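You operate a simulated robot arm through the tools that you are given. There is no shell and no other tool.

You are at the controls of a simulated robot arm. One attempt, no reset.

JOB
Top up the booth fuses. At the end: there are three booth fuses in the right bench drawer, made up from those on the right end of the counter; whatever was shut is shut again. Leave all else as you found it, and nothing knocked over (what rides in a drawer may roll over).

Only the result counts: the job must be done as asked and must still hold three seconds after the hand-in. Knocking over, shifting, dropping, spilling or breaking anything else fails it.

ROBOT AND FRAMES
A 6-joint arm with a two-finger parallel gripper, fixed in place. Base frame: the origin is on the floor under the middle of its stand, x ahead of it, y to its left, z up. Units: m, degrees, N and s.
With the tool pointing down near the work surface it reaches from about 0.1 to 0.6 m from the base axis. Its first joint turns from -115.0 to 115.0 degrees. Payload 3.43 kg.
Tool frame: the origin (TCP) lies between the finger pads and is the grasp point; the fingertips stand 0.034 m ahead of it; z points along the fingers, y is the line along which they close. The gripper opens to 0.128 m. The fingers are 0.024 m wide and 0.012 m thick; the gripper's body (0.048 by 0.13 m) begins 0.096 m behind the TCP.
Orientation is that of the tool frame in the base frame, as a unit quaternion [w, x, y, z]. With the fingers straight down and closing along the base's y, the tool's x points along the base's -x, its y along +y and its z along -z.

CONTROLS
- The arm moves only by the tool nudge_tool. Its argument "deltas" is a list of rows, each a list of 7 numbers: the shift along the tool's x, y, z in cm, then the turn, a rotation vector about the tool's x, y, z in degrees, then the finger opening in cm, from 0 to 12.8. In form: [[x, y, z, ax, ay, az, hand], ...]. A call has 1 to 20 rows; each row is the pose to reach, as a shift and turn from the pose commanded when the call began, along the tool's axes at that moment. Each row takes 0.2 s and may step no farther than 0.05 m and 8.6 degrees from the row before; otherwise, or with a gripper value out of range, the whole call is refused. Where a pose cannot be reached the arm comes as near as it can. A force on the tool above 40 N (or 10 N above the force at the start of the call, whichever is more), or a blocked arm, ends the call early, and 0.2 s more pass. Each finger travels about 0.153 m/s and halts on what it meets, pressing with about 26 N; the grip force reading is that of the motor and also rises with nothing between the fingers. The clock runs only during rows and for 0.2 s after the last one: add rows that repeat a pose to give the fingers time. It gives the time, the measured TCP pose, the force on the tool (base axes), the opening and the grip force at its end, in the units of the frame above (readings bear some noise), with the torque about the TCP (base axes, N m) and any sound that the robot's microphone picked up, and new pictures: "views" is both (left out), scene, wrist or none.
- Cameras (640 x 400 px; columns grow to the right, rows downward): "scene" is fixed at [0.2169, 0.4996, 1.4283]; the picture's right is [-0.95, -0.30, 0.00], its down [-0.18, 0.57, -0.80] and it looks along [0.24, -0.76, -0.60] (base axes); focal length 332 px, centre (320, 200). "wrist" rides on the gripper at [0.076, -0.011, -0.16] in the tool frame; the picture's right is [0.15, 0.99, 0.00], its down [-0.88, 0.13, -0.46] and it looks along [-0.45, 0.07, 0.89] (tool axes); focal length 234 px, centre (320, 200). There is no depth. A picture from a camera that has moved, and an enlarged one, comes with that camera's place and axes in the base frame and with its lens.
- slide_trunk(by): slides the trunk up (or, below 0, down) by that many m; the arm rides with it, the base frame stays. It gives what a move gives, with no picture.
- enlarge(camera, box): a new picture of the part [left, top, right, bottom] of that camera's present view, enlarged. The clock stands still meanwhile.
- sign_off(): hands the job in; it is judged then, once.

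Nothing tells you positions but the pictures and the camera data. Unless the task says otherwise, let go and move clear before handing in.

The tools are called after "Request:" by a JSON object that holds its "fn" and its "kwargs". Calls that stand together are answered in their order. nudge_tool: Moves the arm, as the interface text tells. Its arguments: {"type":"object","properties":{"deltas":{"type":"array","items":{"type":"array","items":{"type":"number"}}},"views":{"type":"string","enum":["both","scene","wrist","none"]}},"required":["deltas"]} The other tools are called the same way: slide_trunk (by) moves the trunk up or down; enlarge (camera, box) takes an enlarged picture of a part of a camera's view; sign_off () hands the job in.

At the start:

```text
t: 0.0
tool_pos: [0.3274, -0.2983, 1.083]
orientation: [0.0, 0.001, 1.0, 0.0]
ft_force: [0.5, 0.0, 0.2]
moment: [0.01, 0.01, 0.01]
finger_gap: 0.1282
finger_force: 0.1
trunk travel left (down, up): [-0.875, 0.115]
```

scene: 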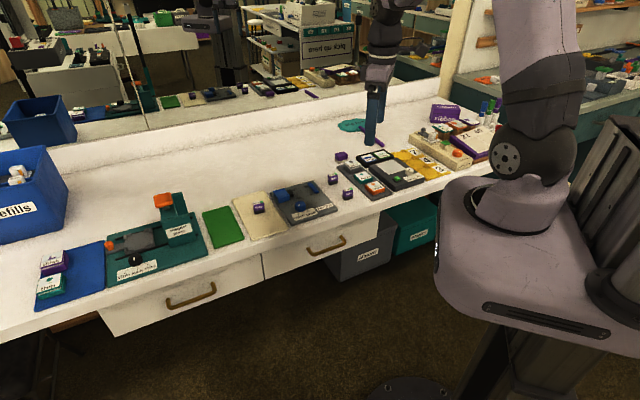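
wrist: 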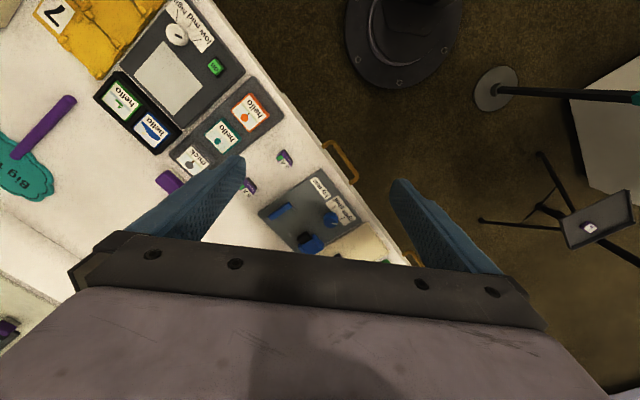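

I see a counter with several boxes, mats and two drawers, and small purple pieces around the grey tray. I'll enlarge the pictures first to identify the fuses, drawers and labels.

Request:
{"fn": "enlarge", "kwargs": {"camera": "scene", "box": [320, 80, 520, 205]}}

Request:
{"fn": "enlarge", "kwargs": {"camera": "scene", "box": [200, 140, 400, 265]}}

Request:
{"fn": "enlarge", "kwargs": {"camera": "scene", "box": [0, 180, 240, 330]}}

Request:
{"fn": "enlarge", "kwargs": {"camera": "wrist", "box": [80, 60, 400, 260]}}

```text
3.20 times, centred on (420, 142) of scene
camera zoom: at [0.2169, 0.4996, 1.4283], right [-0.95, -0.3, 0.0], down [-0.18, 0.57, -0.8], along [0.24, -0.76, -0.6], focal length 1064 px, centre (0, 384)
```

zoom: 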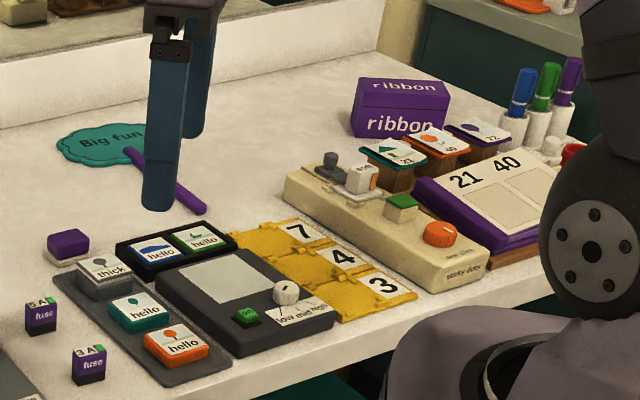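

```text
3.20 times, centred on (300, 202) of scene
camera zoom: at [0.2169, 0.4996, 1.4283], right [-0.95, -0.3, 0.0], down [-0.18, 0.57, -0.8], along [0.24, -0.76, -0.6], focal length 1064 px, centre (384, 192)
```

zoom: 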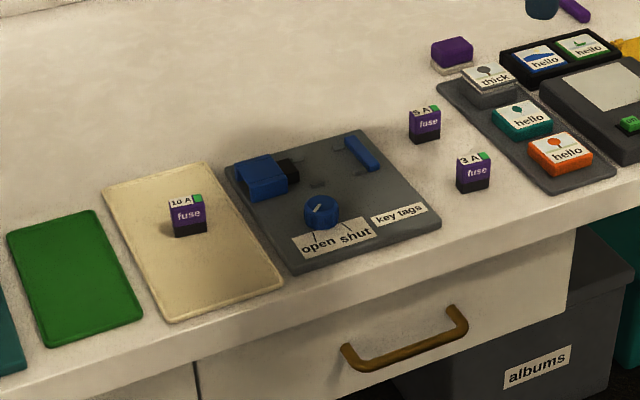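

```text
2.67 times, centred on (120, 255) of scene
camera zoom: at [0.2169, 0.4996, 1.4283], right [-0.95, -0.3, 0.0], down [-0.18, 0.57, -0.8], along [0.24, -0.76, -0.6], focal length 886 px, centre (853, 53)
```

zoom: 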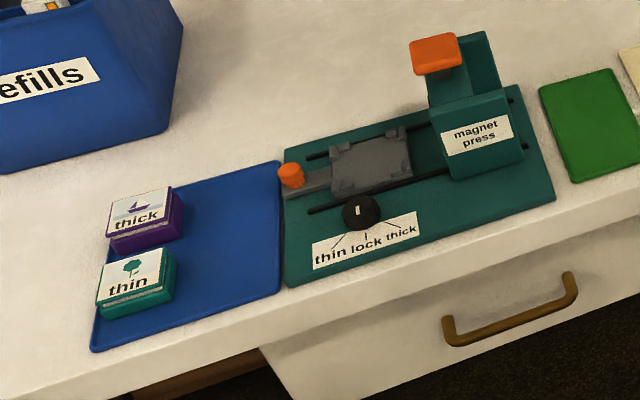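

```text
2.00 times, centred on (240, 160) of wrist
camera zoom: at [0.2514, -0.3092, 1.244], right [-0.15, 0.99, 0.0], down [0.88, 0.13, 0.46], along [0.45, 0.07, -0.89], focal length 468 px, centre (480, 280)
```

zoom: 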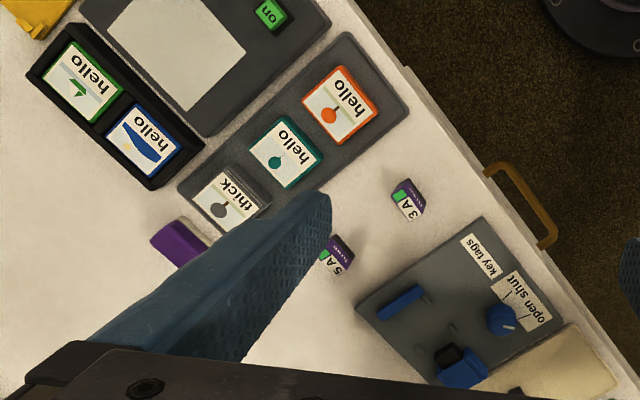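

Loose fuses on the counter are marked 3 A, 5 A and 10 A. I need to know what counts as "booth fuses", so I'll look at the rest of the scene for labels before touching anything.

Request:
{"fn": "enlarge", "kwargs": {"camera": "scene", "box": [160, 0, 360, 125]}}

Request:
{"fn": "enlarge", "kwargs": {"camera": "scene", "box": [0, 0, 160, 100]}}

Request:
{"fn": "enlarge", "kwargs": {"camera": "scene", "box": [440, 0, 640, 125]}}

Request:
{"fn": "enlarge", "kwargs": {"camera": "scene", "box": [310, 130, 390, 180]}}

Request:
{"fn": "enlarge", "kwargs": {"camera": "scene", "box": [310, 150, 390, 200]}}

Request:
{"fn": "enlarge", "kwargs": {"camera": "scene", "box": [430, 90, 510, 140]}}

Request:
{"fn": "enlarge", "kwargs": {"camera": "wrist", "box": [480, 140, 640, 240]}}

Request:
{"fn": "enlarge", "kwargs": {"camera": "scene", "box": [0, 120, 80, 240]}}

```text
3.20 times, centred on (260, 62) of scene
camera zoom: at [0.2169, 0.4996, 1.4283], right [-0.95, -0.3, 0.0], down [-0.18, 0.57, -0.8], along [0.24, -0.76, -0.6], focal length 1064 px, centre (512, 640)
```

zoom: 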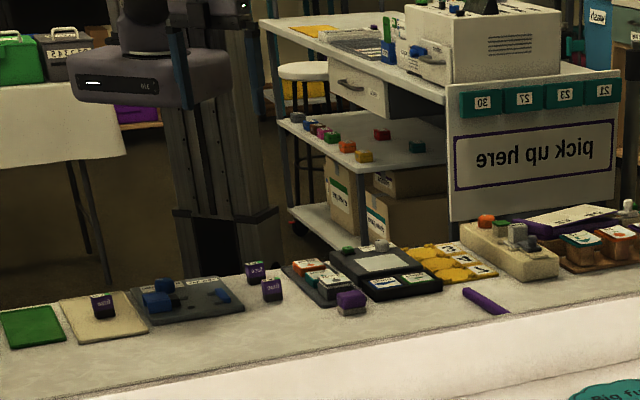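

```text
4.00 times, centred on (80, 50) of scene
camera zoom: at [0.2169, 0.4996, 1.4283], right [-0.95, -0.3, 0.0], down [-0.18, 0.57, -0.8], along [0.24, -0.76, -0.6], focal length 1330 px, centre (1280, 800)
```

zoom: 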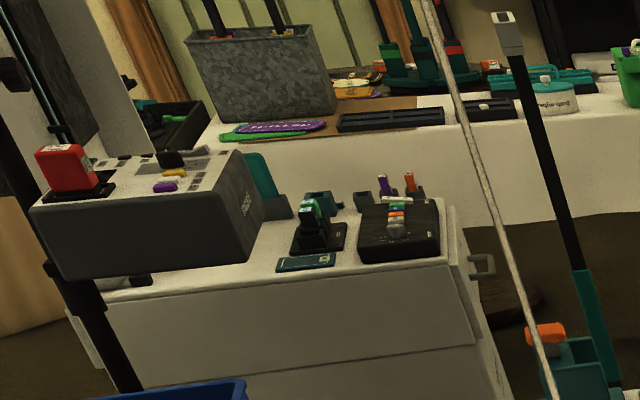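

```text
3.20 times, centred on (540, 62) of scene
camera zoom: at [0.2169, 0.4996, 1.4283], right [-0.95, -0.3, 0.0], down [-0.18, 0.57, -0.8], along [0.24, -0.76, -0.6], focal length 1064 px, centre (-384, 640)
```

zoom: 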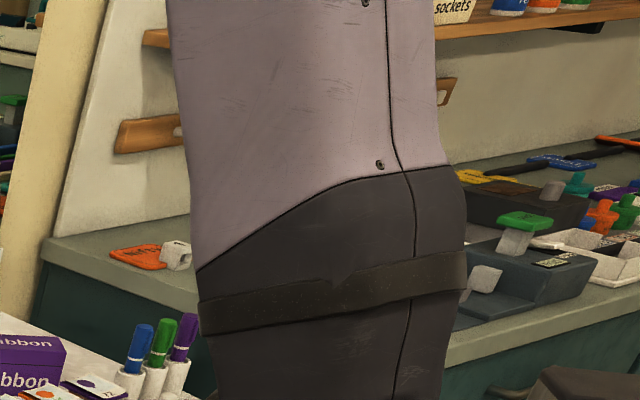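

```text
8.00 times, centred on (350, 155) of scene
camera zoom: at [0.2169, 0.4996, 1.4283], right [-0.95, -0.3, 0.0], down [-0.18, 0.57, -0.8], along [0.24, -0.76, -0.6], focal length 2660 px, centre (80, 560)
```

zoom: 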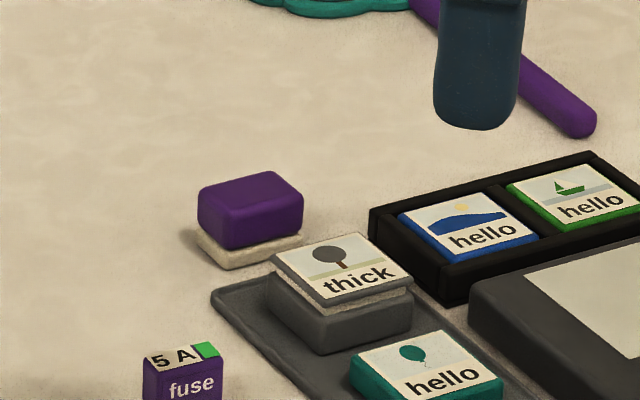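

```text
8.00 times, centred on (350, 175) of scene
camera zoom: at [0.2169, 0.4996, 1.4283], right [-0.95, -0.3, 0.0], down [-0.18, 0.57, -0.8], along [0.24, -0.76, -0.6], focal length 2660 px, centre (80, 400)
```

zoom: 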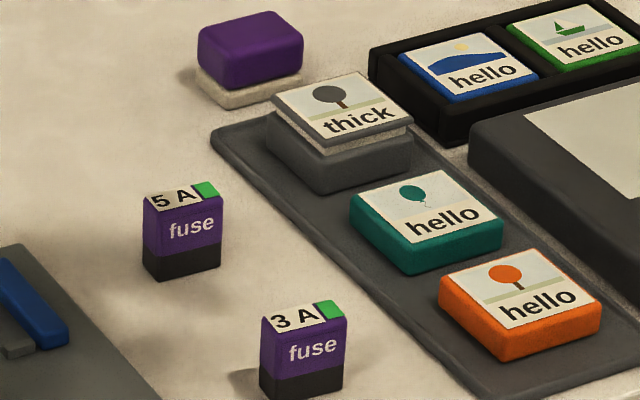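

```text
8.00 times, centred on (470, 115) of scene
camera zoom: at [0.2169, 0.4996, 1.4283], right [-0.95, -0.3, 0.0], down [-0.18, 0.57, -0.8], along [0.24, -0.76, -0.6], focal length 2660 px, centre (-880, 880)
```

zoom: 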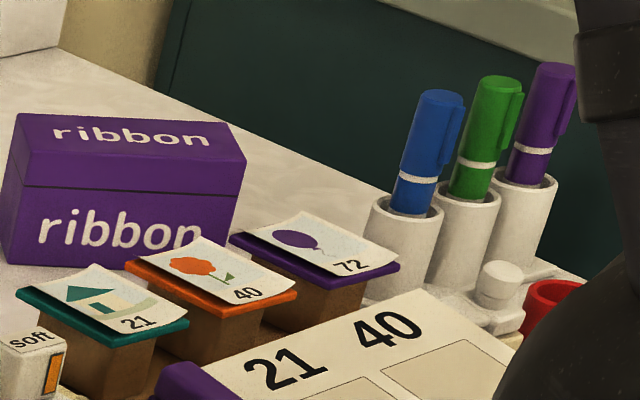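

```text
4.00 times, centred on (560, 190) of wrist
camera zoom: at [0.2514, -0.3092, 1.244], right [-0.15, 0.99, 0.0], down [0.88, 0.13, 0.46], along [0.45, 0.07, -0.89], focal length 937 px, centre (-640, 240)
```

zoom: 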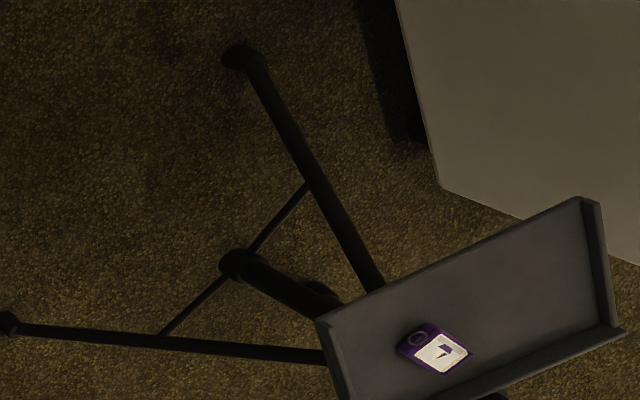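

```text
3.33 times, centred on (40, 180) of scene
camera zoom: at [0.2169, 0.4996, 1.4283], right [-0.95, -0.3, 0.0], down [-0.18, 0.57, -0.8], along [0.24, -0.76, -0.6], focal length 1108 px, centre (1253, 267)
```

zoom: 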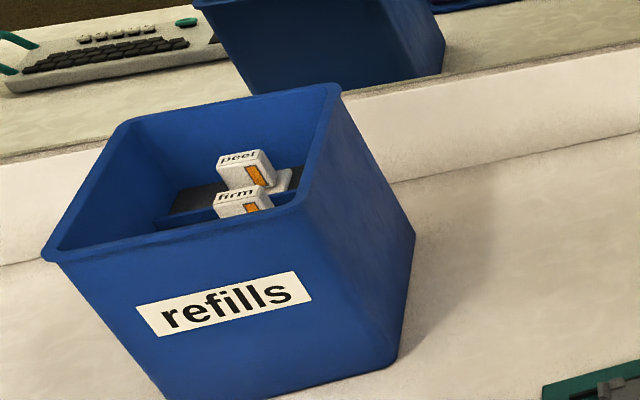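

The counter runs at about 45° to the base frame. Its top is at z ≈ 0.79, and the right drawer's handle is near (0.42, -0.21, 0.66). I'll turn the tool to line up with the counter and look down on the right drawer and the fuses.

Request:
{"fn": "nudge_tool", "kwargs": {"deltas": [[-2.3, 2.5, 1.5, 0, 0, -7.6, 12.8], [-4.6, 5, 3, 0, 0, -15.2, 12.8], [-6.9, 7.4, 4.5, 0, 0, -22.8, 12.8], [-9.2, 9.9, 6, 0, 0, -30.4, 12.8], [-11.5, 12.4, 7.5, 0, 0, -38, 12.8], [-13.8, 14.8, 9, 0, 0, -45.6, 12.8]]}}

```text
t: 1.4
tool_pos: [0.4659, -0.148, 0.9933]
orientation: [0.0, -0.388, 0.922, 0.0]
ft_force: [-0.2, 0.2, -0.1]
moment: [0.0, 0.01, -0.04]
finger_gap: 0.1279
finger_force: 0.1
trunk travel left (down, up): [-0.875, 0.115]
camera wrist: at [0.4207, -0.2107, 1.1542], right [-0.81, 0.59, 0.0], down [0.52, 0.72, 0.46], along [0.27, 0.37, -0.89], focal length 234 px, centre (320, 200)
```

scene: 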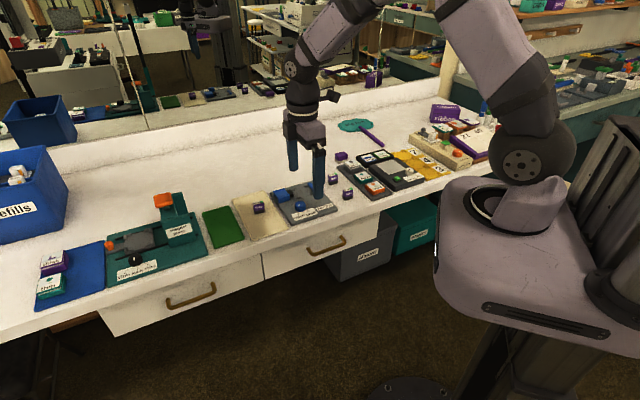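
wrist: 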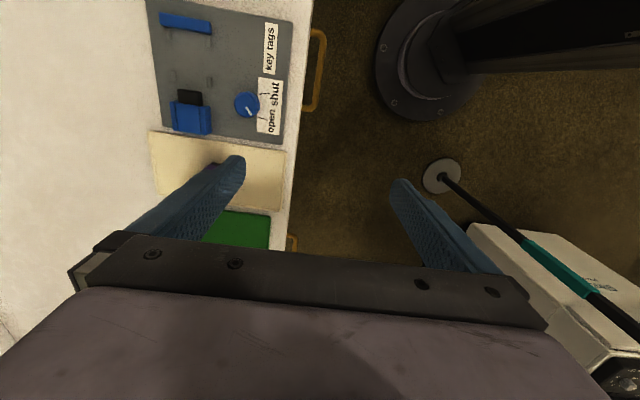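

The tool is now roughly aligned with the counter, and the handle shows just beyond the edge. I'll zoom in to measure it.

Request:
{"fn": "enlarge", "kwargs": {"camera": "wrist", "box": [220, 0, 380, 100]}}

Request:
{"fn": "enlarge", "kwargs": {"camera": "scene", "box": [290, 215, 370, 265]}}

Request:
{"fn": "enlarge", "kwargs": {"camera": "scene", "box": [250, 190, 410, 290]}}

```text
4.00 times, centred on (300, 50) of wrist
camera zoom: at [0.4207, -0.2107, 1.1542], right [-0.81, 0.59, 0.0], down [0.52, 0.72, 0.46], along [0.27, 0.37, -0.89], focal length 937 px, centre (400, 800)
```

zoom: 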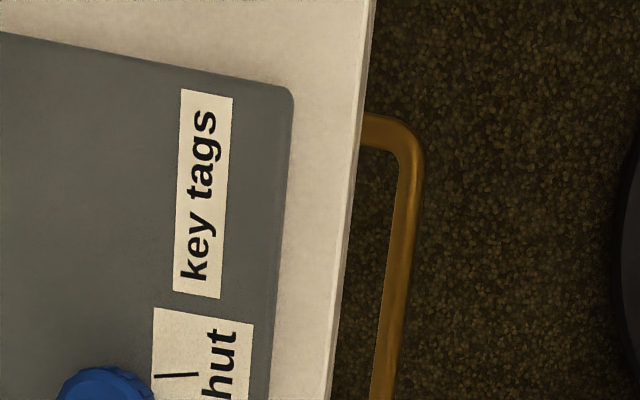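

```text
8.00 times, centred on (330, 240) of scene
camera zoom: at [0.2169, 0.4996, 1.4283], right [-0.95, -0.3, 0.0], down [-0.18, 0.57, -0.8], along [0.24, -0.76, -0.6], focal length 2660 px, centre (240, -120)
```

zoom: 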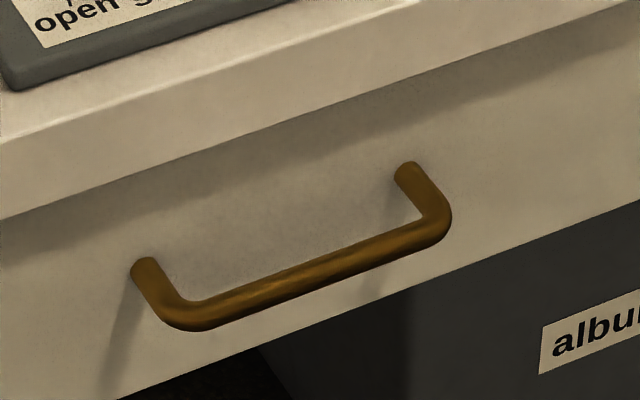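

```text
4.00 times, centred on (330, 240) of scene
camera zoom: at [0.2169, 0.4996, 1.4283], right [-0.95, -0.3, 0.0], down [-0.18, 0.57, -0.8], along [0.24, -0.76, -0.6], focal length 1330 px, centre (280, 40)
```

zoom: 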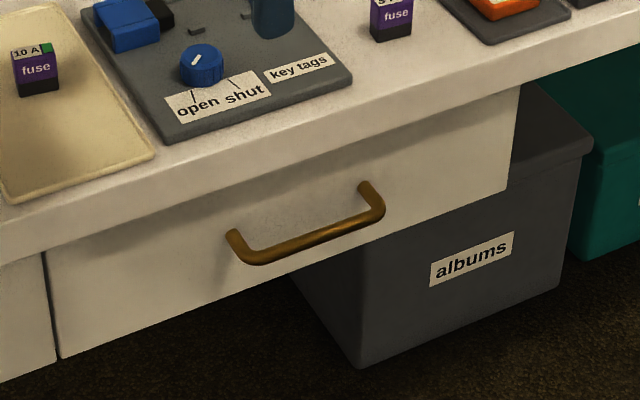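

The handle bar is at about n ≈ 0.45 m out toward the counter, z ≈ 0.675, running parallel to the edge. I'll back off to the robot side, tilt the tool 30° toward the drawer, narrow the fingers, and line up in front of and above the bar.

Request:
{"fn": "nudge_tool", "kwargs": {"deltas": [[1.74, 1.53, 3.46, 6, 0, 0, 9], [3.48, 3.06, 6.92, 12, 0, 0, 6], [5.22, 4.59, 10.38, 18, 0, 0, 3], [6.96, 6.12, 13.84, 24, 0, 0, 2.4], [8.7, 7.65, 17.3, 30, 0, 0, 2.4]]}}

```text
t: 2.8
tool_pos: [0.2667, -0.2197, 0.8372]
orientation: [-0.081, -0.297, 0.902, -0.303]
ft_force: [-0.7, 0.7, -0.3]
moment: [0.02, 0.0, 0.0]
finger_gap: 0.0239
finger_force: 0.0
out of reach, approached as far as the arm can: row 3
trunk travel left (down, up): [-0.875, 0.115]
stopped in row 5: the arm was blocked; the commanded pose is now the measured one
camera wrist: at [0.2069, -0.169, 0.9971], right [-0.7, 0.56, -0.45], down [0.62, 0.78, 0.01], along [0.36, -0.27, -0.9], focal length 234 px, centre (320, 200)
```

scene: 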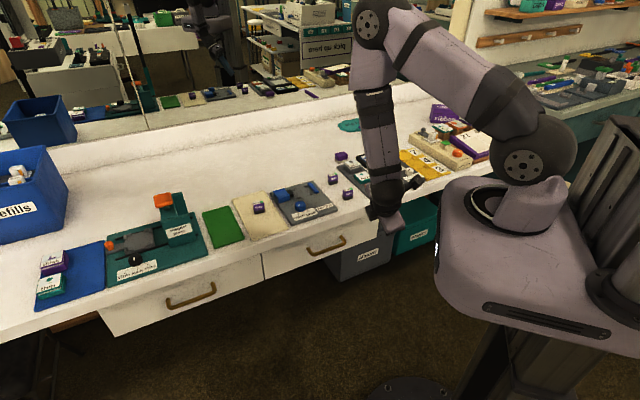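
wrist: 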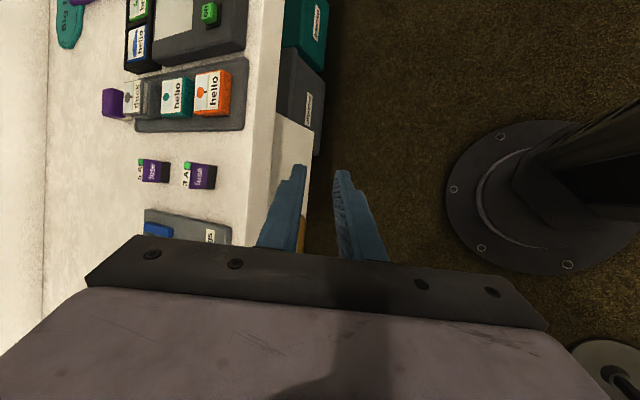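

The arm ran into a wrist limit, not an object: the force readings stayed near zero. I'll bring the tool back upright in front of the counter, then lower the trunk so the forearm is less steep.

Request:
{"fn": "nudge_tool", "kwargs": {"deltas": [[-1.03, -0.78, -2.75, -5.8, -4.5, -1.8, 2.4], [-2.07, -1.56, -5.5, -11.6, -9.0, -3.5, 2.4], [-3.1, -2.35, -8.25, -17.3, -13.4, -5.3, 2.4], [-4.14, -3.13, -11.0, -23.1, -17.9, -7.0, 2.4], [-5.17, -3.91, -13.75, -28.9, -22.4, -8.8, 2.4]]}}

```text
t: 4.0
tool_pos: [0.3237, -0.1504, 0.9514]
orientation: [-0.021, -0.412, 0.911, -0.02]
ft_force: [1.3, 5.5, -0.7]
moment: [-0.54, 0.19, -0.01]
finger_gap: 0.0241
finger_force: 0.0
trunk travel left (down, up): [-0.875, 0.115]
camera wrist: at [0.2848, -0.2064, 1.116], right [-0.84, 0.54, -0.01], down [0.49, 0.77, 0.4], along [0.23, 0.33, -0.91], focal length 234 px, centre (320, 200)
```

scene: 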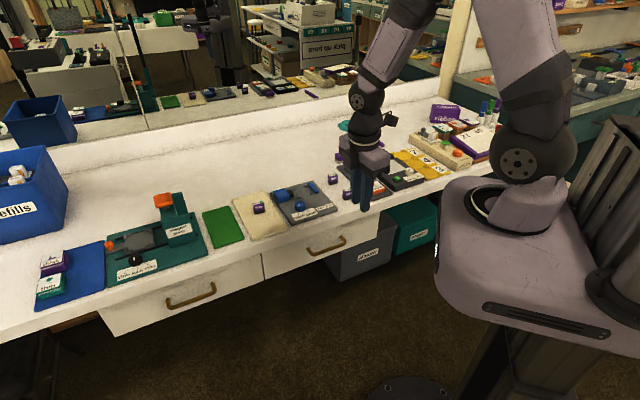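
wrist: 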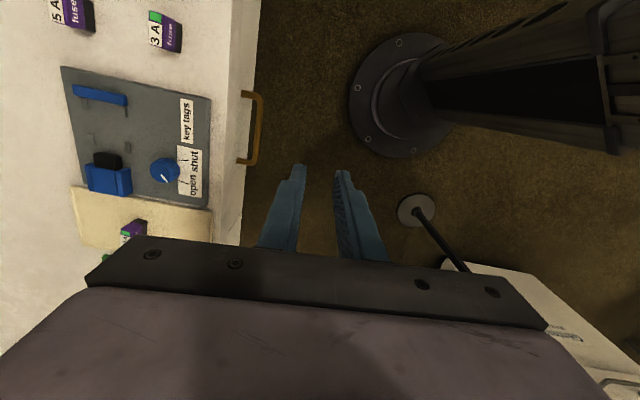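

The tool is upright again in front of the drawer at n ≈ 0.34, clear of the counter edge. Next I'll lower the trunk.

Request:
{"fn": "slide_trunk", "kwargs": {"by": -0.2}}

```text
t: 6.2
tool_pos: [0.3285, -0.1367, 0.7489]
orientation: [0.0, -0.387, 0.922, -0.002]
ft_force: [-0.7, -1.2, -0.6]
moment: [-0.01, 0.0, -0.01]
finger_gap: 0.0243
finger_force: 0.0
trunk travel left (down, up): [-0.675, 0.315]
```

The tool is at z ≈ 0.75, upright and facing the handle. I'll tilt it 30° again from here in small steps and check that it follows.

Request:
{"fn": "nudge_tool", "kwargs": {"deltas": [[0, -1.1, -0.6, 6, 0, 0, 2.4], [0, -2.2, -1.2, 12, 0, 0, 2.4], [0, -3.3, -1.8, 18, 0, 0, 2.4], [0, -4.4, -2.4, 24, 0, 0, 2.4], [0, -5.5, -3.0, 30, 0, 0, 2.4]]}}

```text
t: 7.4
tool_pos: [0.3632, -0.1761, 0.7763]
orientation: [0.084, -0.369, 0.898, -0.223]
ft_force: [0.9, -0.4, -0.3]
moment: [-0.03, 0.06, 0.03]
finger_gap: 0.0241
finger_force: 0.0
out of reach, approached as far as the arm can: row 4, 5
trunk travel left (down, up): [-0.675, 0.315]
camera wrist: at [0.2651, -0.1829, 0.9263], right [-0.72, 0.52, -0.46], down [0.4, 0.85, 0.33], along [0.56, 0.06, -0.83], focal length 234 px, centre (320, 200)
```

scene: 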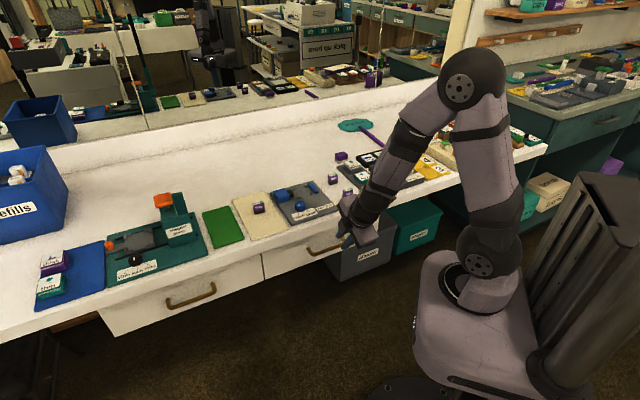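
wrist: 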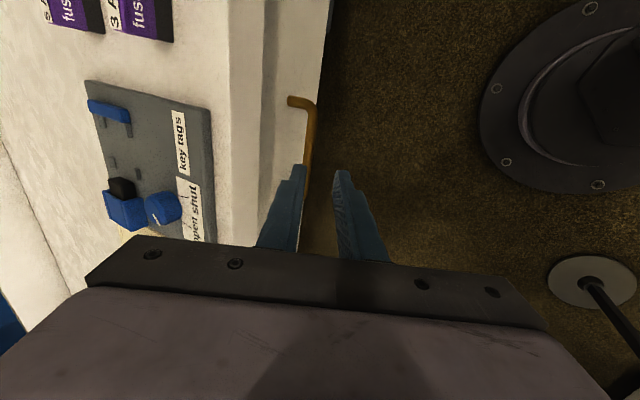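

The tilt reached about 27°, near a wrist singularity because the forearm lines up with the tool. Lowering the trunk another 0.15 m should give the wrist more bend. The gripper has about 2 cm of clearance in front of the handle.

Request:
{"fn": "slide_trunk", "kwargs": {"by": -0.15}}

```text
t: 9.1
tool_pos: [0.3626, -0.1759, 0.6264]
orientation: [0.084, -0.374, 0.896, -0.224]
ft_force: [-0.1, 0.6, -0.4]
moment: [0.0, 0.01, -0.03]
finger_gap: 0.0242
finger_force: 0.1
trunk travel left (down, up): [-0.525, 0.465]
```

Next I'll move around and up to the pre-grasp point just above the bar on the robot side.

Request:
{"fn": "nudge_tool", "kwargs": {"deltas": [[0, 1.71, -3.18, 0, 0, 0, 2.4], [0, -0.17, -6.71, 0, 0, 0, 2.4], [0, -3.82, -9.3, 0, 0, 0, 2.4], [-0.5, -8.35, -9.94, 0, 0, 0, 2.4], [-0.5, -8.35, -9.94, 0, 0, 0, 2.4]]}}

```text
t: 10.3
tool_pos: [0.3901, -0.1912, 0.7553]
orientation: [0.085, -0.375, 0.895, -0.224]
ft_force: [-0.9, -0.3, 0.4]
moment: [0.0, 0.04, 0.04]
finger_gap: 0.0238
finger_force: 0.0
out of reach, approached as far as the arm can: row 1, 2
trunk travel left (down, up): [-0.525, 0.465]
camera wrist: at [0.291, -0.1979, 0.9045], right [-0.73, 0.51, -0.46], down [0.39, 0.86, 0.33], along [0.56, 0.06, -0.83], focal length 234 px, centre (320, 200)
```

scene: 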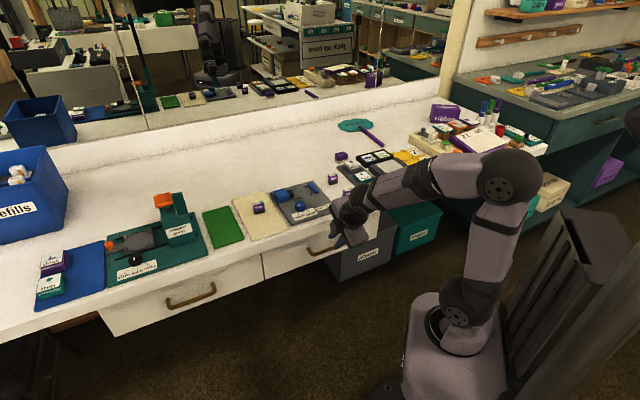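
wrist: 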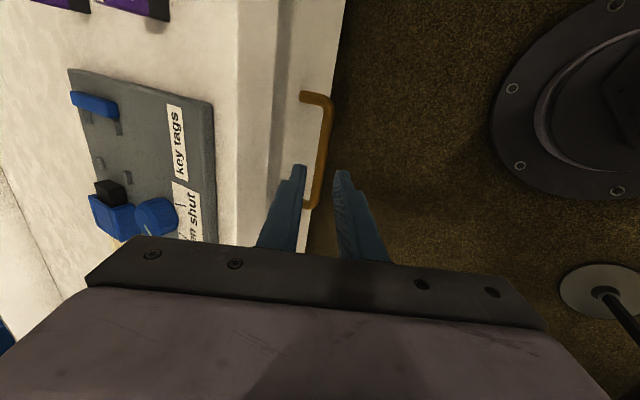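

The bar sits right between the fingers in the wrist view. I'll zoom in to confirm before advancing.

Request:
{"fn": "enlarge", "kwargs": {"camera": "wrist", "box": [240, 80, 400, 220]}}

Request:
{"fn": "enlarge", "kwargs": {"camera": "scene", "box": [270, 170, 430, 270]}}

```text
2.86 times, centred on (320, 150) of wrist
camera zoom: at [0.291, -0.1979, 0.9045], right [-0.73, 0.51, -0.46], down [0.39, 0.86, 0.33], along [0.56, 0.06, -0.83], focal length 669 px, centre (320, 343)
```

zoom: 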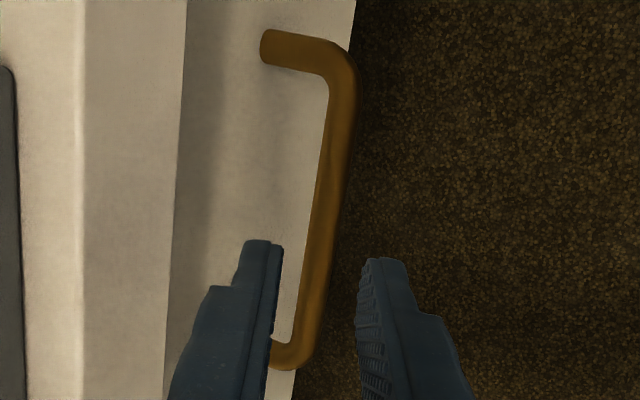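

```text
4.00 times, centred on (350, 220) of scene
camera zoom: at [0.2169, 0.4996, 1.4283], right [-0.95, -0.3, 0.0], down [-0.18, 0.57, -0.8], along [0.24, -0.76, -0.6], focal length 1330 px, centre (200, 120)
```

zoom: 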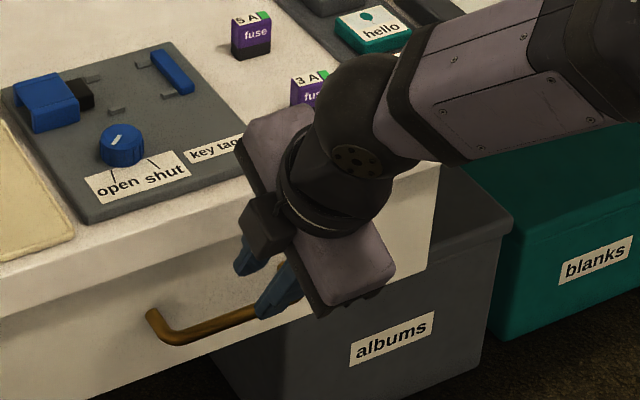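

Alignment looks good, so I'm advancing along the tool axis to straddle the bar.

Request:
{"fn": "nudge_tool", "kwargs": {"deltas": [[0, 0, 2.3, 0, 0, 0, 2.4], [0, 0, 4.6, 0, 0, 0, 2.4], [0, 0, 6.6, 0, 0, 0, 2.4], [0, 0, 6.6, 0, 0, 0, 2.4]]}}

```text
t: 11.3
tool_pos: [0.4107, -0.2137, 0.696]
orientation: [0.084, -0.375, 0.895, -0.225]
ft_force: [0.1, 0.9, 0.2]
moment: [-0.03, -0.02, 0.0]
finger_gap: 0.0241
finger_force: 0.1
trunk travel left (down, up): [-0.525, 0.465]
camera wrist: at [0.3127, -0.2209, 0.845], right [-0.73, 0.51, -0.46], down [0.39, 0.86, 0.33], along [0.56, 0.06, -0.83], focal length 234 px, centre (320, 200)
```

scene: 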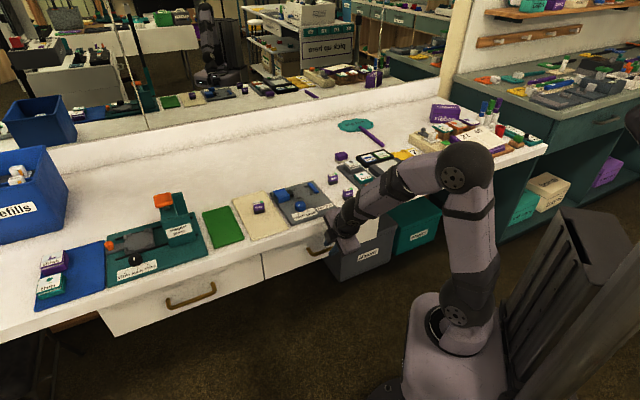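
wrist: 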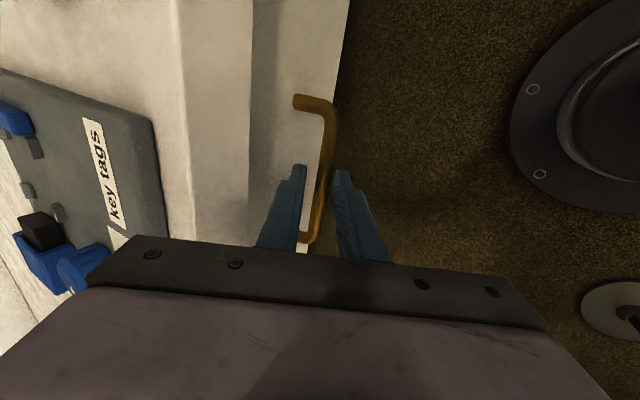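

The bar appears to be between the fingers. I'll close them on it.

Request:
{"fn": "nudge_tool", "kwargs": {"deltas": [[0, 0, 0, 0, 0, 0, 1.6], [0, 0, 0, 0, 0, 0, 0.8], [0, 0, 0, 0, 0, 0, 0.8]], "views": "wrist"}}

```text
t: 12.1
tool_pos: [0.4104, -0.2134, 0.6959]
orientation: [0.084, -0.375, 0.896, -0.223]
ft_force: [-3.9, 4.6, -3.9]
moment: [0.36, -0.17, 0.0]
finger_gap: 0.0117
finger_force: 45.2
trunk travel left (down, up): [-0.525, 0.465]
camera wrist: at [0.3121, -0.2202, 0.8448], right [-0.73, 0.51, -0.46], down [0.39, 0.86, 0.33], along [0.56, 0.06, -0.83], focal length 234 px, centre (320, 200)
```

wrist: 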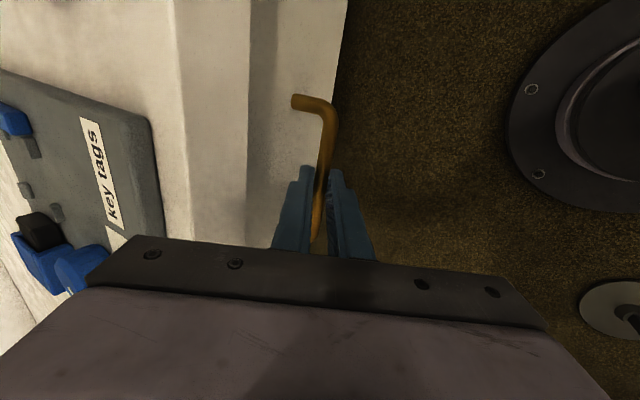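

The bar is gripped (gap 1.2 cm). I'll pull the drawer slowly toward the robot, starting with a short test pull.

Request:
{"fn": "nudge_tool", "kwargs": {"deltas": [[0, 0.89, -0.46, 0, 0, 0, 0.8], [0, 1.77, -0.92, 0, 0, 0, 0.8], [0, 2.66, -1.39, 0, 0, 0, 0.8]]}}

```text
t: 12.9
tool_pos: [0.3886, -0.1917, 0.6969]
orientation: [0.084, -0.375, 0.895, -0.224]
ft_force: [-1.0, 1.4, -4.5]
moment: [-0.08, 0.16, -0.34]
finger_gap: 0.0116
finger_force: 45.0
trunk travel left (down, up): [-0.525, 0.465]
camera wrist: at [0.2906, -0.1989, 0.8447], right [-0.73, 0.51, -0.46], down [0.39, 0.86, 0.33], along [0.56, 0.06, -0.83], focal length 234 px, centre (320, 200)
```

scene: 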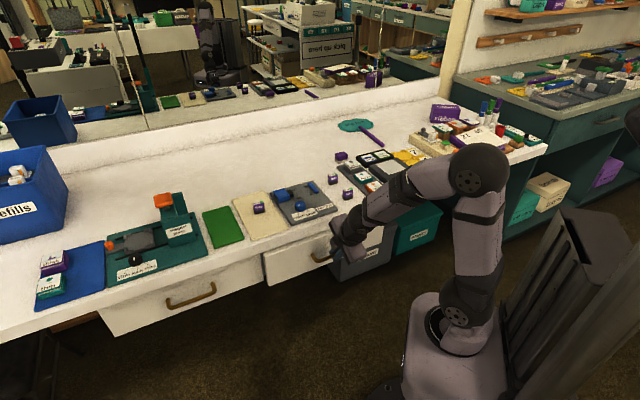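
wrist: 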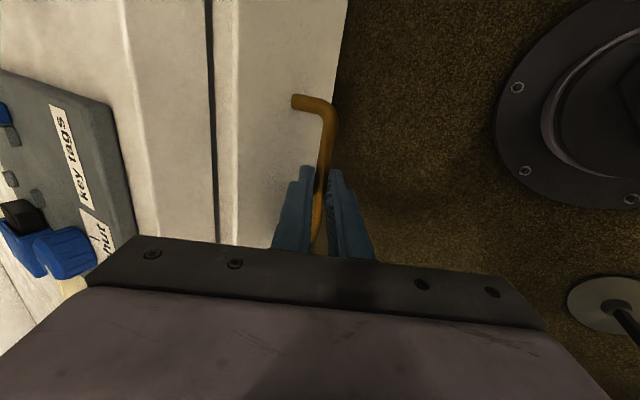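

The drawer slides easily with low force. I'll keep pulling and ease the tilt back toward vertical as it comes out.

Request:
{"fn": "nudge_tool", "kwargs": {"deltas": [[0, 1.414, -0.782, -3, 0, 0, 0.8], [0, 2.827, -1.56, -6, 0, 0, 0.8], [0, 4.242, -2.334, -9, 0, 0, 0.8], [0, 5.656, -3.101, -12, 0, 0, 0.8], [0, 7.073, -3.866, -15, 0, 0, 0.8]]}}

```text
t: 14.1
tool_pos: [0.3311, -0.1348, 0.6979]
orientation: [0.036, -0.384, 0.917, -0.106]
ft_force: [1.8, 1.4, 8.1]
moment: [0.04, -0.28, 0.23]
finger_gap: 0.0119
finger_force: 44.7
trunk travel left (down, up): [-0.525, 0.465]
camera wrist: at [0.2622, -0.17, 0.8587], right [-0.79, 0.57, -0.22], down [0.46, 0.79, 0.4], along [0.4, 0.22, -0.89], focal length 234 px, centre (320, 200)
```

scene: 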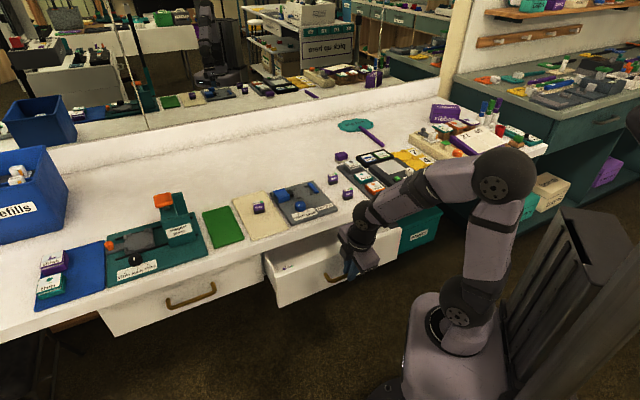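
wrist: 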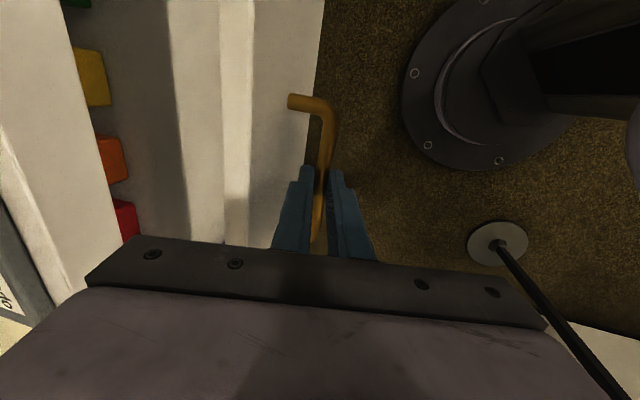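

The drawer is about 11 cm open and there are coloured things in it. I'll look inside.

Request:
{"fn": "enlarge", "kwargs": {"camera": "scene", "box": [255, 220, 415, 320]}}

Request:
{"fn": "enlarge", "kwargs": {"camera": "wrist", "box": [0, 0, 320, 250]}}

```text
4.00 times, centred on (335, 270) of scene
camera zoom: at [0.2169, 0.4996, 1.4283], right [-0.95, -0.3, 0.0], down [-0.18, 0.57, -0.8], along [0.24, -0.76, -0.6], focal length 1330 px, centre (260, -80)
```

zoom: 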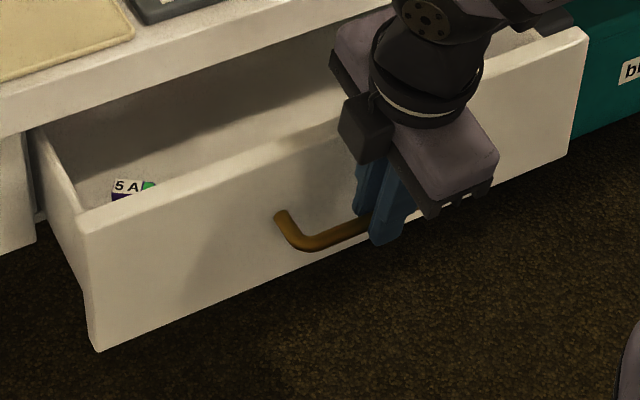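

```text
1.60 times, centred on (160, 125) of wrist
camera zoom: at [0.2622, -0.17, 0.8587], right [-0.79, 0.57, -0.22], down [0.46, 0.79, 0.4], along [0.4, 0.22, -0.89], focal length 375 px, centre (576, 320)
```

zoom: 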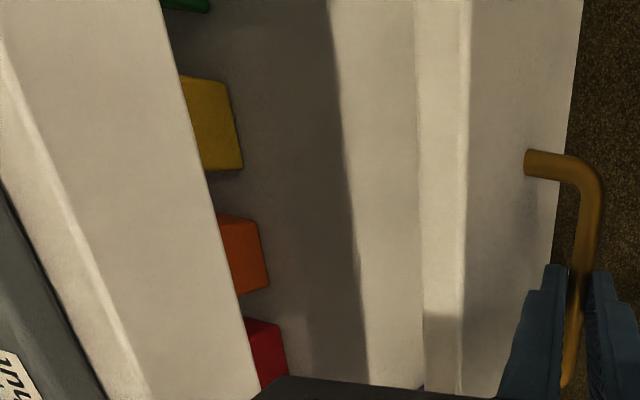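

There is a 5 A fuse at the drawer's left front and coloured blocks further back. The arm has moved off the counter's right end, so I'll zoom in there too.

Request:
{"fn": "enlarge", "kwargs": {"camera": "scene", "box": [400, 85, 560, 185]}}

Request:
{"fn": "enlarge", "kwargs": {"camera": "scene", "box": [480, 100, 560, 150]}}

Request:
{"fn": "enlarge", "kwargs": {"camera": "scene", "box": [460, 20, 640, 130]}}

Request:
{"fn": "enlarge", "kwargs": {"camera": "scene", "box": [260, 0, 420, 100]}}

```text
4.00 times, centred on (480, 135) of scene
camera zoom: at [0.2169, 0.4996, 1.4283], right [-0.95, -0.3, 0.0], down [-0.18, 0.57, -0.8], along [0.24, -0.76, -0.6], focal length 1330 px, centre (-320, 460)
```

zoom: 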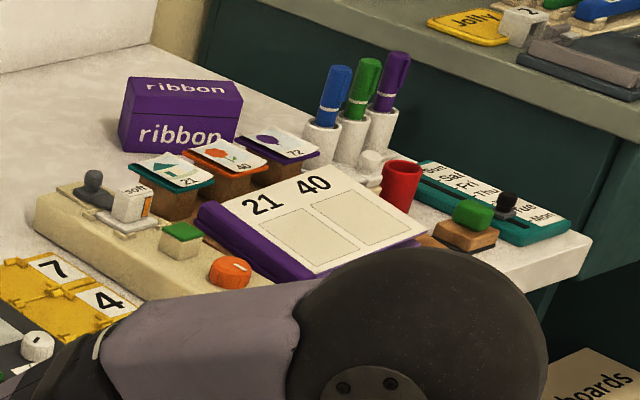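

```text
8.00 times, centred on (520, 125) of scene
camera zoom: at [0.2169, 0.4996, 1.4283], right [-0.95, -0.3, 0.0], down [-0.18, 0.57, -0.8], along [0.24, -0.76, -0.6], focal length 2660 px, centre (-1280, 800)
```

zoom: 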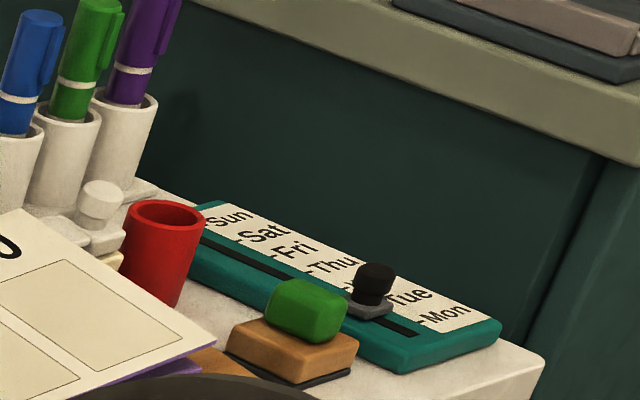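

```text
3.56 times, centred on (550, 75) of scene
camera zoom: at [0.2169, 0.4996, 1.4283], right [-0.95, -0.3, 0.0], down [-0.18, 0.57, -0.8], along [0.24, -0.76, -0.6], focal length 1182 px, centre (-498, 644)
```

zoom: 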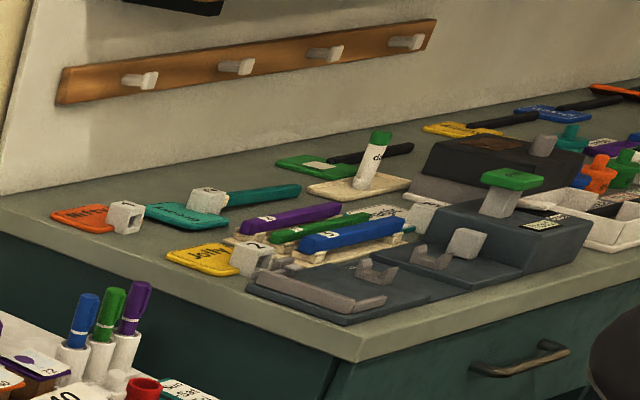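

```text
4.00 times, centred on (340, 50) of scene
camera zoom: at [0.2169, 0.4996, 1.4283], right [-0.95, -0.3, 0.0], down [-0.18, 0.57, -0.8], along [0.24, -0.76, -0.6], focal length 1330 px, centre (240, 800)
```

zoom: 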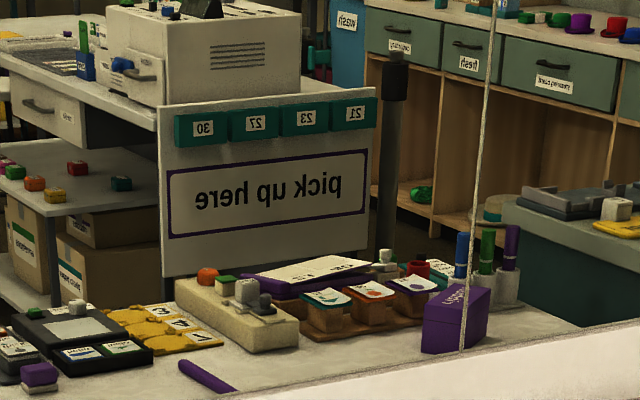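

There are no other fuses at the right end. I'll open the drawer about 8 cm more to see everything in it.

Request:
{"fn": "nudge_tool", "kwargs": {"deltas": [[0, 1.503, -0.342, -2, 0, 0, 0.8], [0, 3.004, -0.682, -4, 0, 0, 0.8], [0, 4.504, -1.02, -6, 0, 0, 0.8], [0, 6.004, -1.357, -8, 0, 0, 0.8], [0, 7.505, -1.69, -10, 0, 0, 0.8]]}}

```text
t: 15.3
tool_pos: [0.2768, -0.0814, 0.6965]
orientation: [0.002, -0.384, 0.923, -0.026]
ft_force: [10.4, 12.2, 16.1]
moment: [0.15, -0.43, 0.5]
finger_gap: 0.0116
finger_force: 44.8
trunk travel left (down, up): [-0.525, 0.465]
camera wrist: at [0.2276, -0.1353, 0.86], right [-0.81, 0.59, -0.05], down [0.52, 0.74, 0.43], along [0.29, 0.33, -0.9], focal length 234 px, centre (320, 200)
```

scene: 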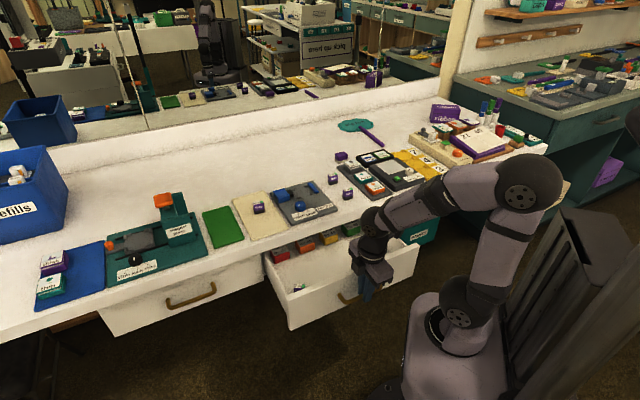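
wrist: 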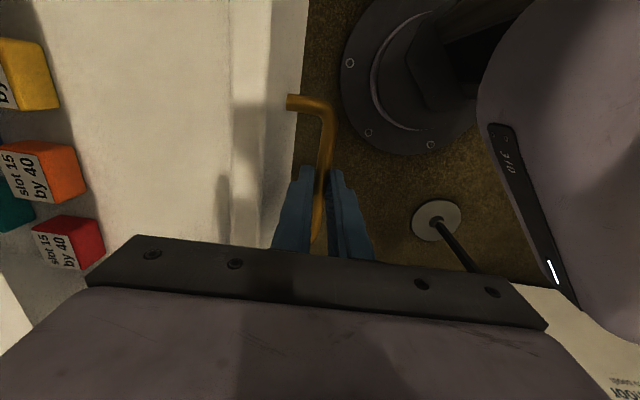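

Request:
{"fn": "enlarge", "kwargs": {"camera": "scene", "box": [255, 215, 415, 315]}}

Request:
{"fn": "enlarge", "kwargs": {"camera": "scene", "box": [260, 235, 340, 285]}}

Request:
{"fn": "enlarge", "kwargs": {"camera": "wrist", "box": [0, 0, 240, 300]}}

```text
4.00 times, centred on (335, 265) of scene
camera zoom: at [0.2169, 0.4996, 1.4283], right [-0.95, -0.3, 0.0], down [-0.18, 0.57, -0.8], along [0.24, -0.76, -0.6], focal length 1330 px, centre (260, -60)
```

zoom: 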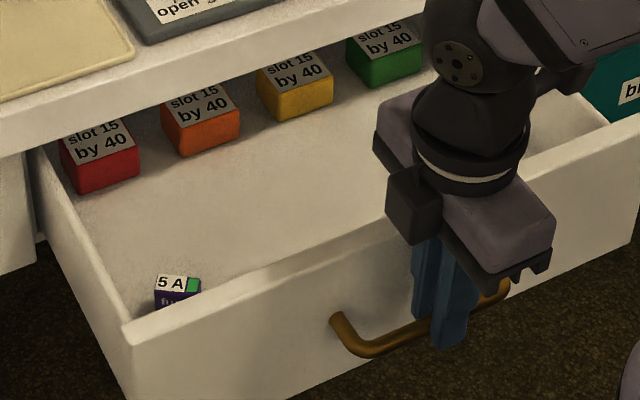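

```text
8.00 times, centred on (300, 260) of scene
camera zoom: at [0.2169, 0.4996, 1.4283], right [-0.95, -0.3, 0.0], down [-0.18, 0.57, -0.8], along [0.24, -0.76, -0.6], focal length 2660 px, centre (480, -280)
```

zoom: 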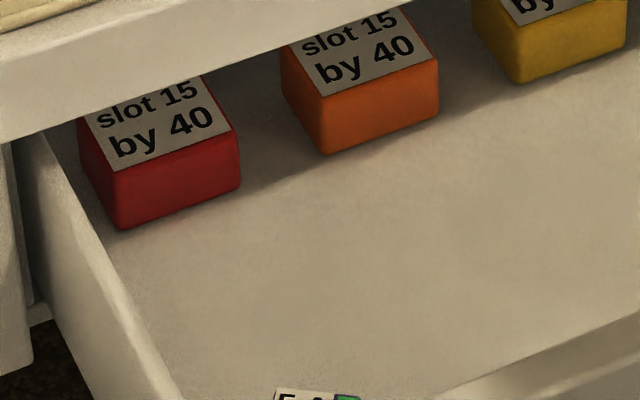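

```text
1.33 times, centred on (120, 150) of wrist
camera zoom: at [0.2276, -0.1353, 0.86], right [-0.81, 0.59, -0.05], down [0.52, 0.74, 0.43], along [0.29, 0.33, -0.9], focal length 312 px, centre (587, 267)
```

zoom: 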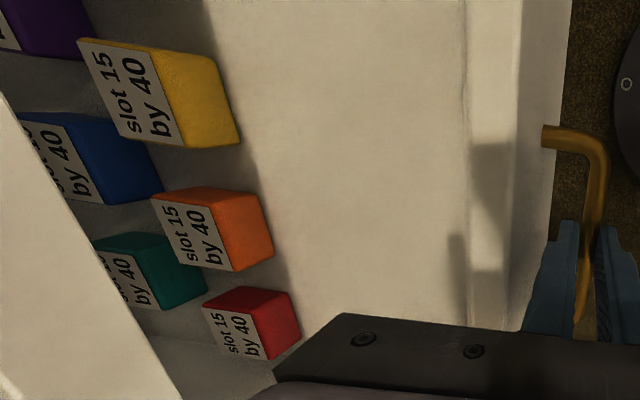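

The drawer holds "slot 15 by 40" blocks and one visible 5 A fuse. I'll let go of the handle, rise, and look into the whole drawer from above.

Request:
{"fn": "nudge_tool", "kwargs": {"deltas": [[0, 0, 0, 0, 0, 0, 2.0], [0, 0, 0, 0, 0, 0, 3.0], [0, 0, -4, 0, 0, 0, 3.0], [0, 0, -8, 0, 0, 0, 3.0], [0, 0, -12, 0, 0, 0, 3.0], [0, 0, -16, 0, 0, 0, 3.0]]}}

```text
t: 16.7
tool_pos: [0.2999, -0.0836, 0.8528]
orientation: [0.0, -0.385, 0.923, -0.025]
ft_force: [0.2, 0.0, -0.1]
moment: [-0.03, -0.01, -0.01]
finger_gap: 0.0298
finger_force: 0.1
out of reach, approached as far as the arm can: row 4, 5, 6
trunk travel left (down, up): [-0.525, 0.465]
camera wrist: at [0.251, -0.1374, 1.0163], right [-0.81, 0.59, -0.04], down [0.52, 0.74, 0.43], along [0.29, 0.33, -0.9], focal length 234 px, centre (320, 200)
```

scene: 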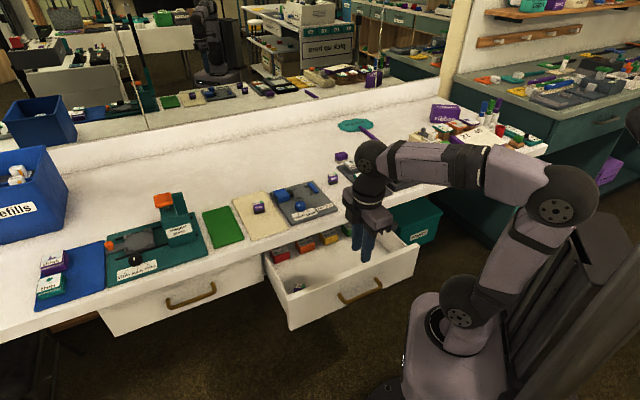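
wrist: 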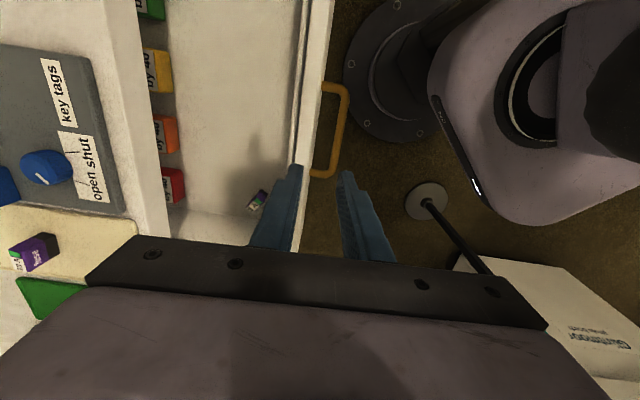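

From above I see a single fuse at the drawer's left front, but the right part is cut off. I'll raise the trunk for clearance and shift right to see the rest.

Request:
{"fn": "slide_trunk", "kwargs": {"by": 0.25}}

Request:
{"fn": "nudge_tool", "kwargs": {"deltas": [[3.5, -1.5, 0, 0, 0, 0, 3.0], [7, -3, 0, 0, 0, 0, 3.0], [10.5, -4.5, 0, 0, 0, 0, 3.0], [10.5, -4.5, 0, 0, 0, 0, 3.0]]}}

```text
t: 19.3
tool_pos: [0.2993, -0.083, 1.1026]
orientation: [-0.001, -0.385, 0.923, -0.024]
ft_force: [0.5, 0.9, -0.4]
moment: [-0.01, 0.02, 0.03]
finger_gap: 0.0298
finger_force: 0.0
trunk travel left (down, up): [-0.775, 0.215]
```

```text
t: 20.3
tool_pos: [0.2571, -0.1885, 1.1067]
orientation: [0.0, -0.385, 0.922, -0.024]
ft_force: [-0.4, -0.2, 0.8]
moment: [0.0, 0.0, 0.02]
finger_gap: 0.0298
finger_force: 0.0
trunk travel left (down, up): [-0.775, 0.215]
camera wrist: at [0.2084, -0.2439, 1.27], right [-0.81, 0.59, -0.04], down [0.52, 0.74, 0.43], along [0.29, 0.33, -0.9], focal length 234 px, centre (320, 200)
```

scene: 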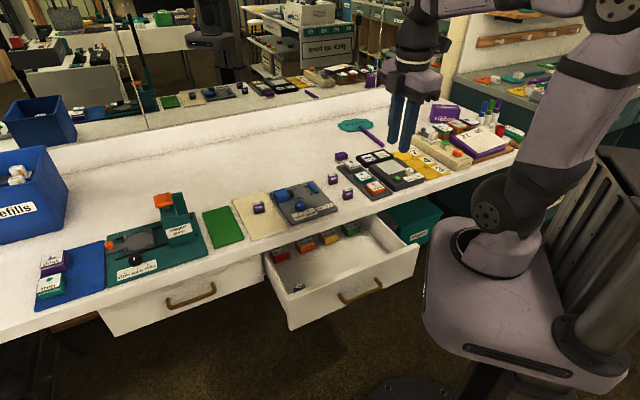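
wrist: 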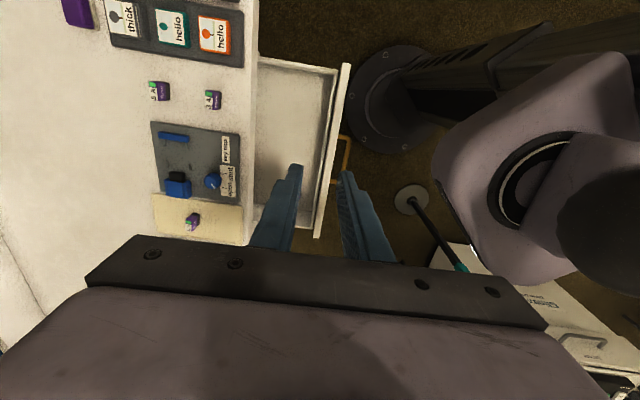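

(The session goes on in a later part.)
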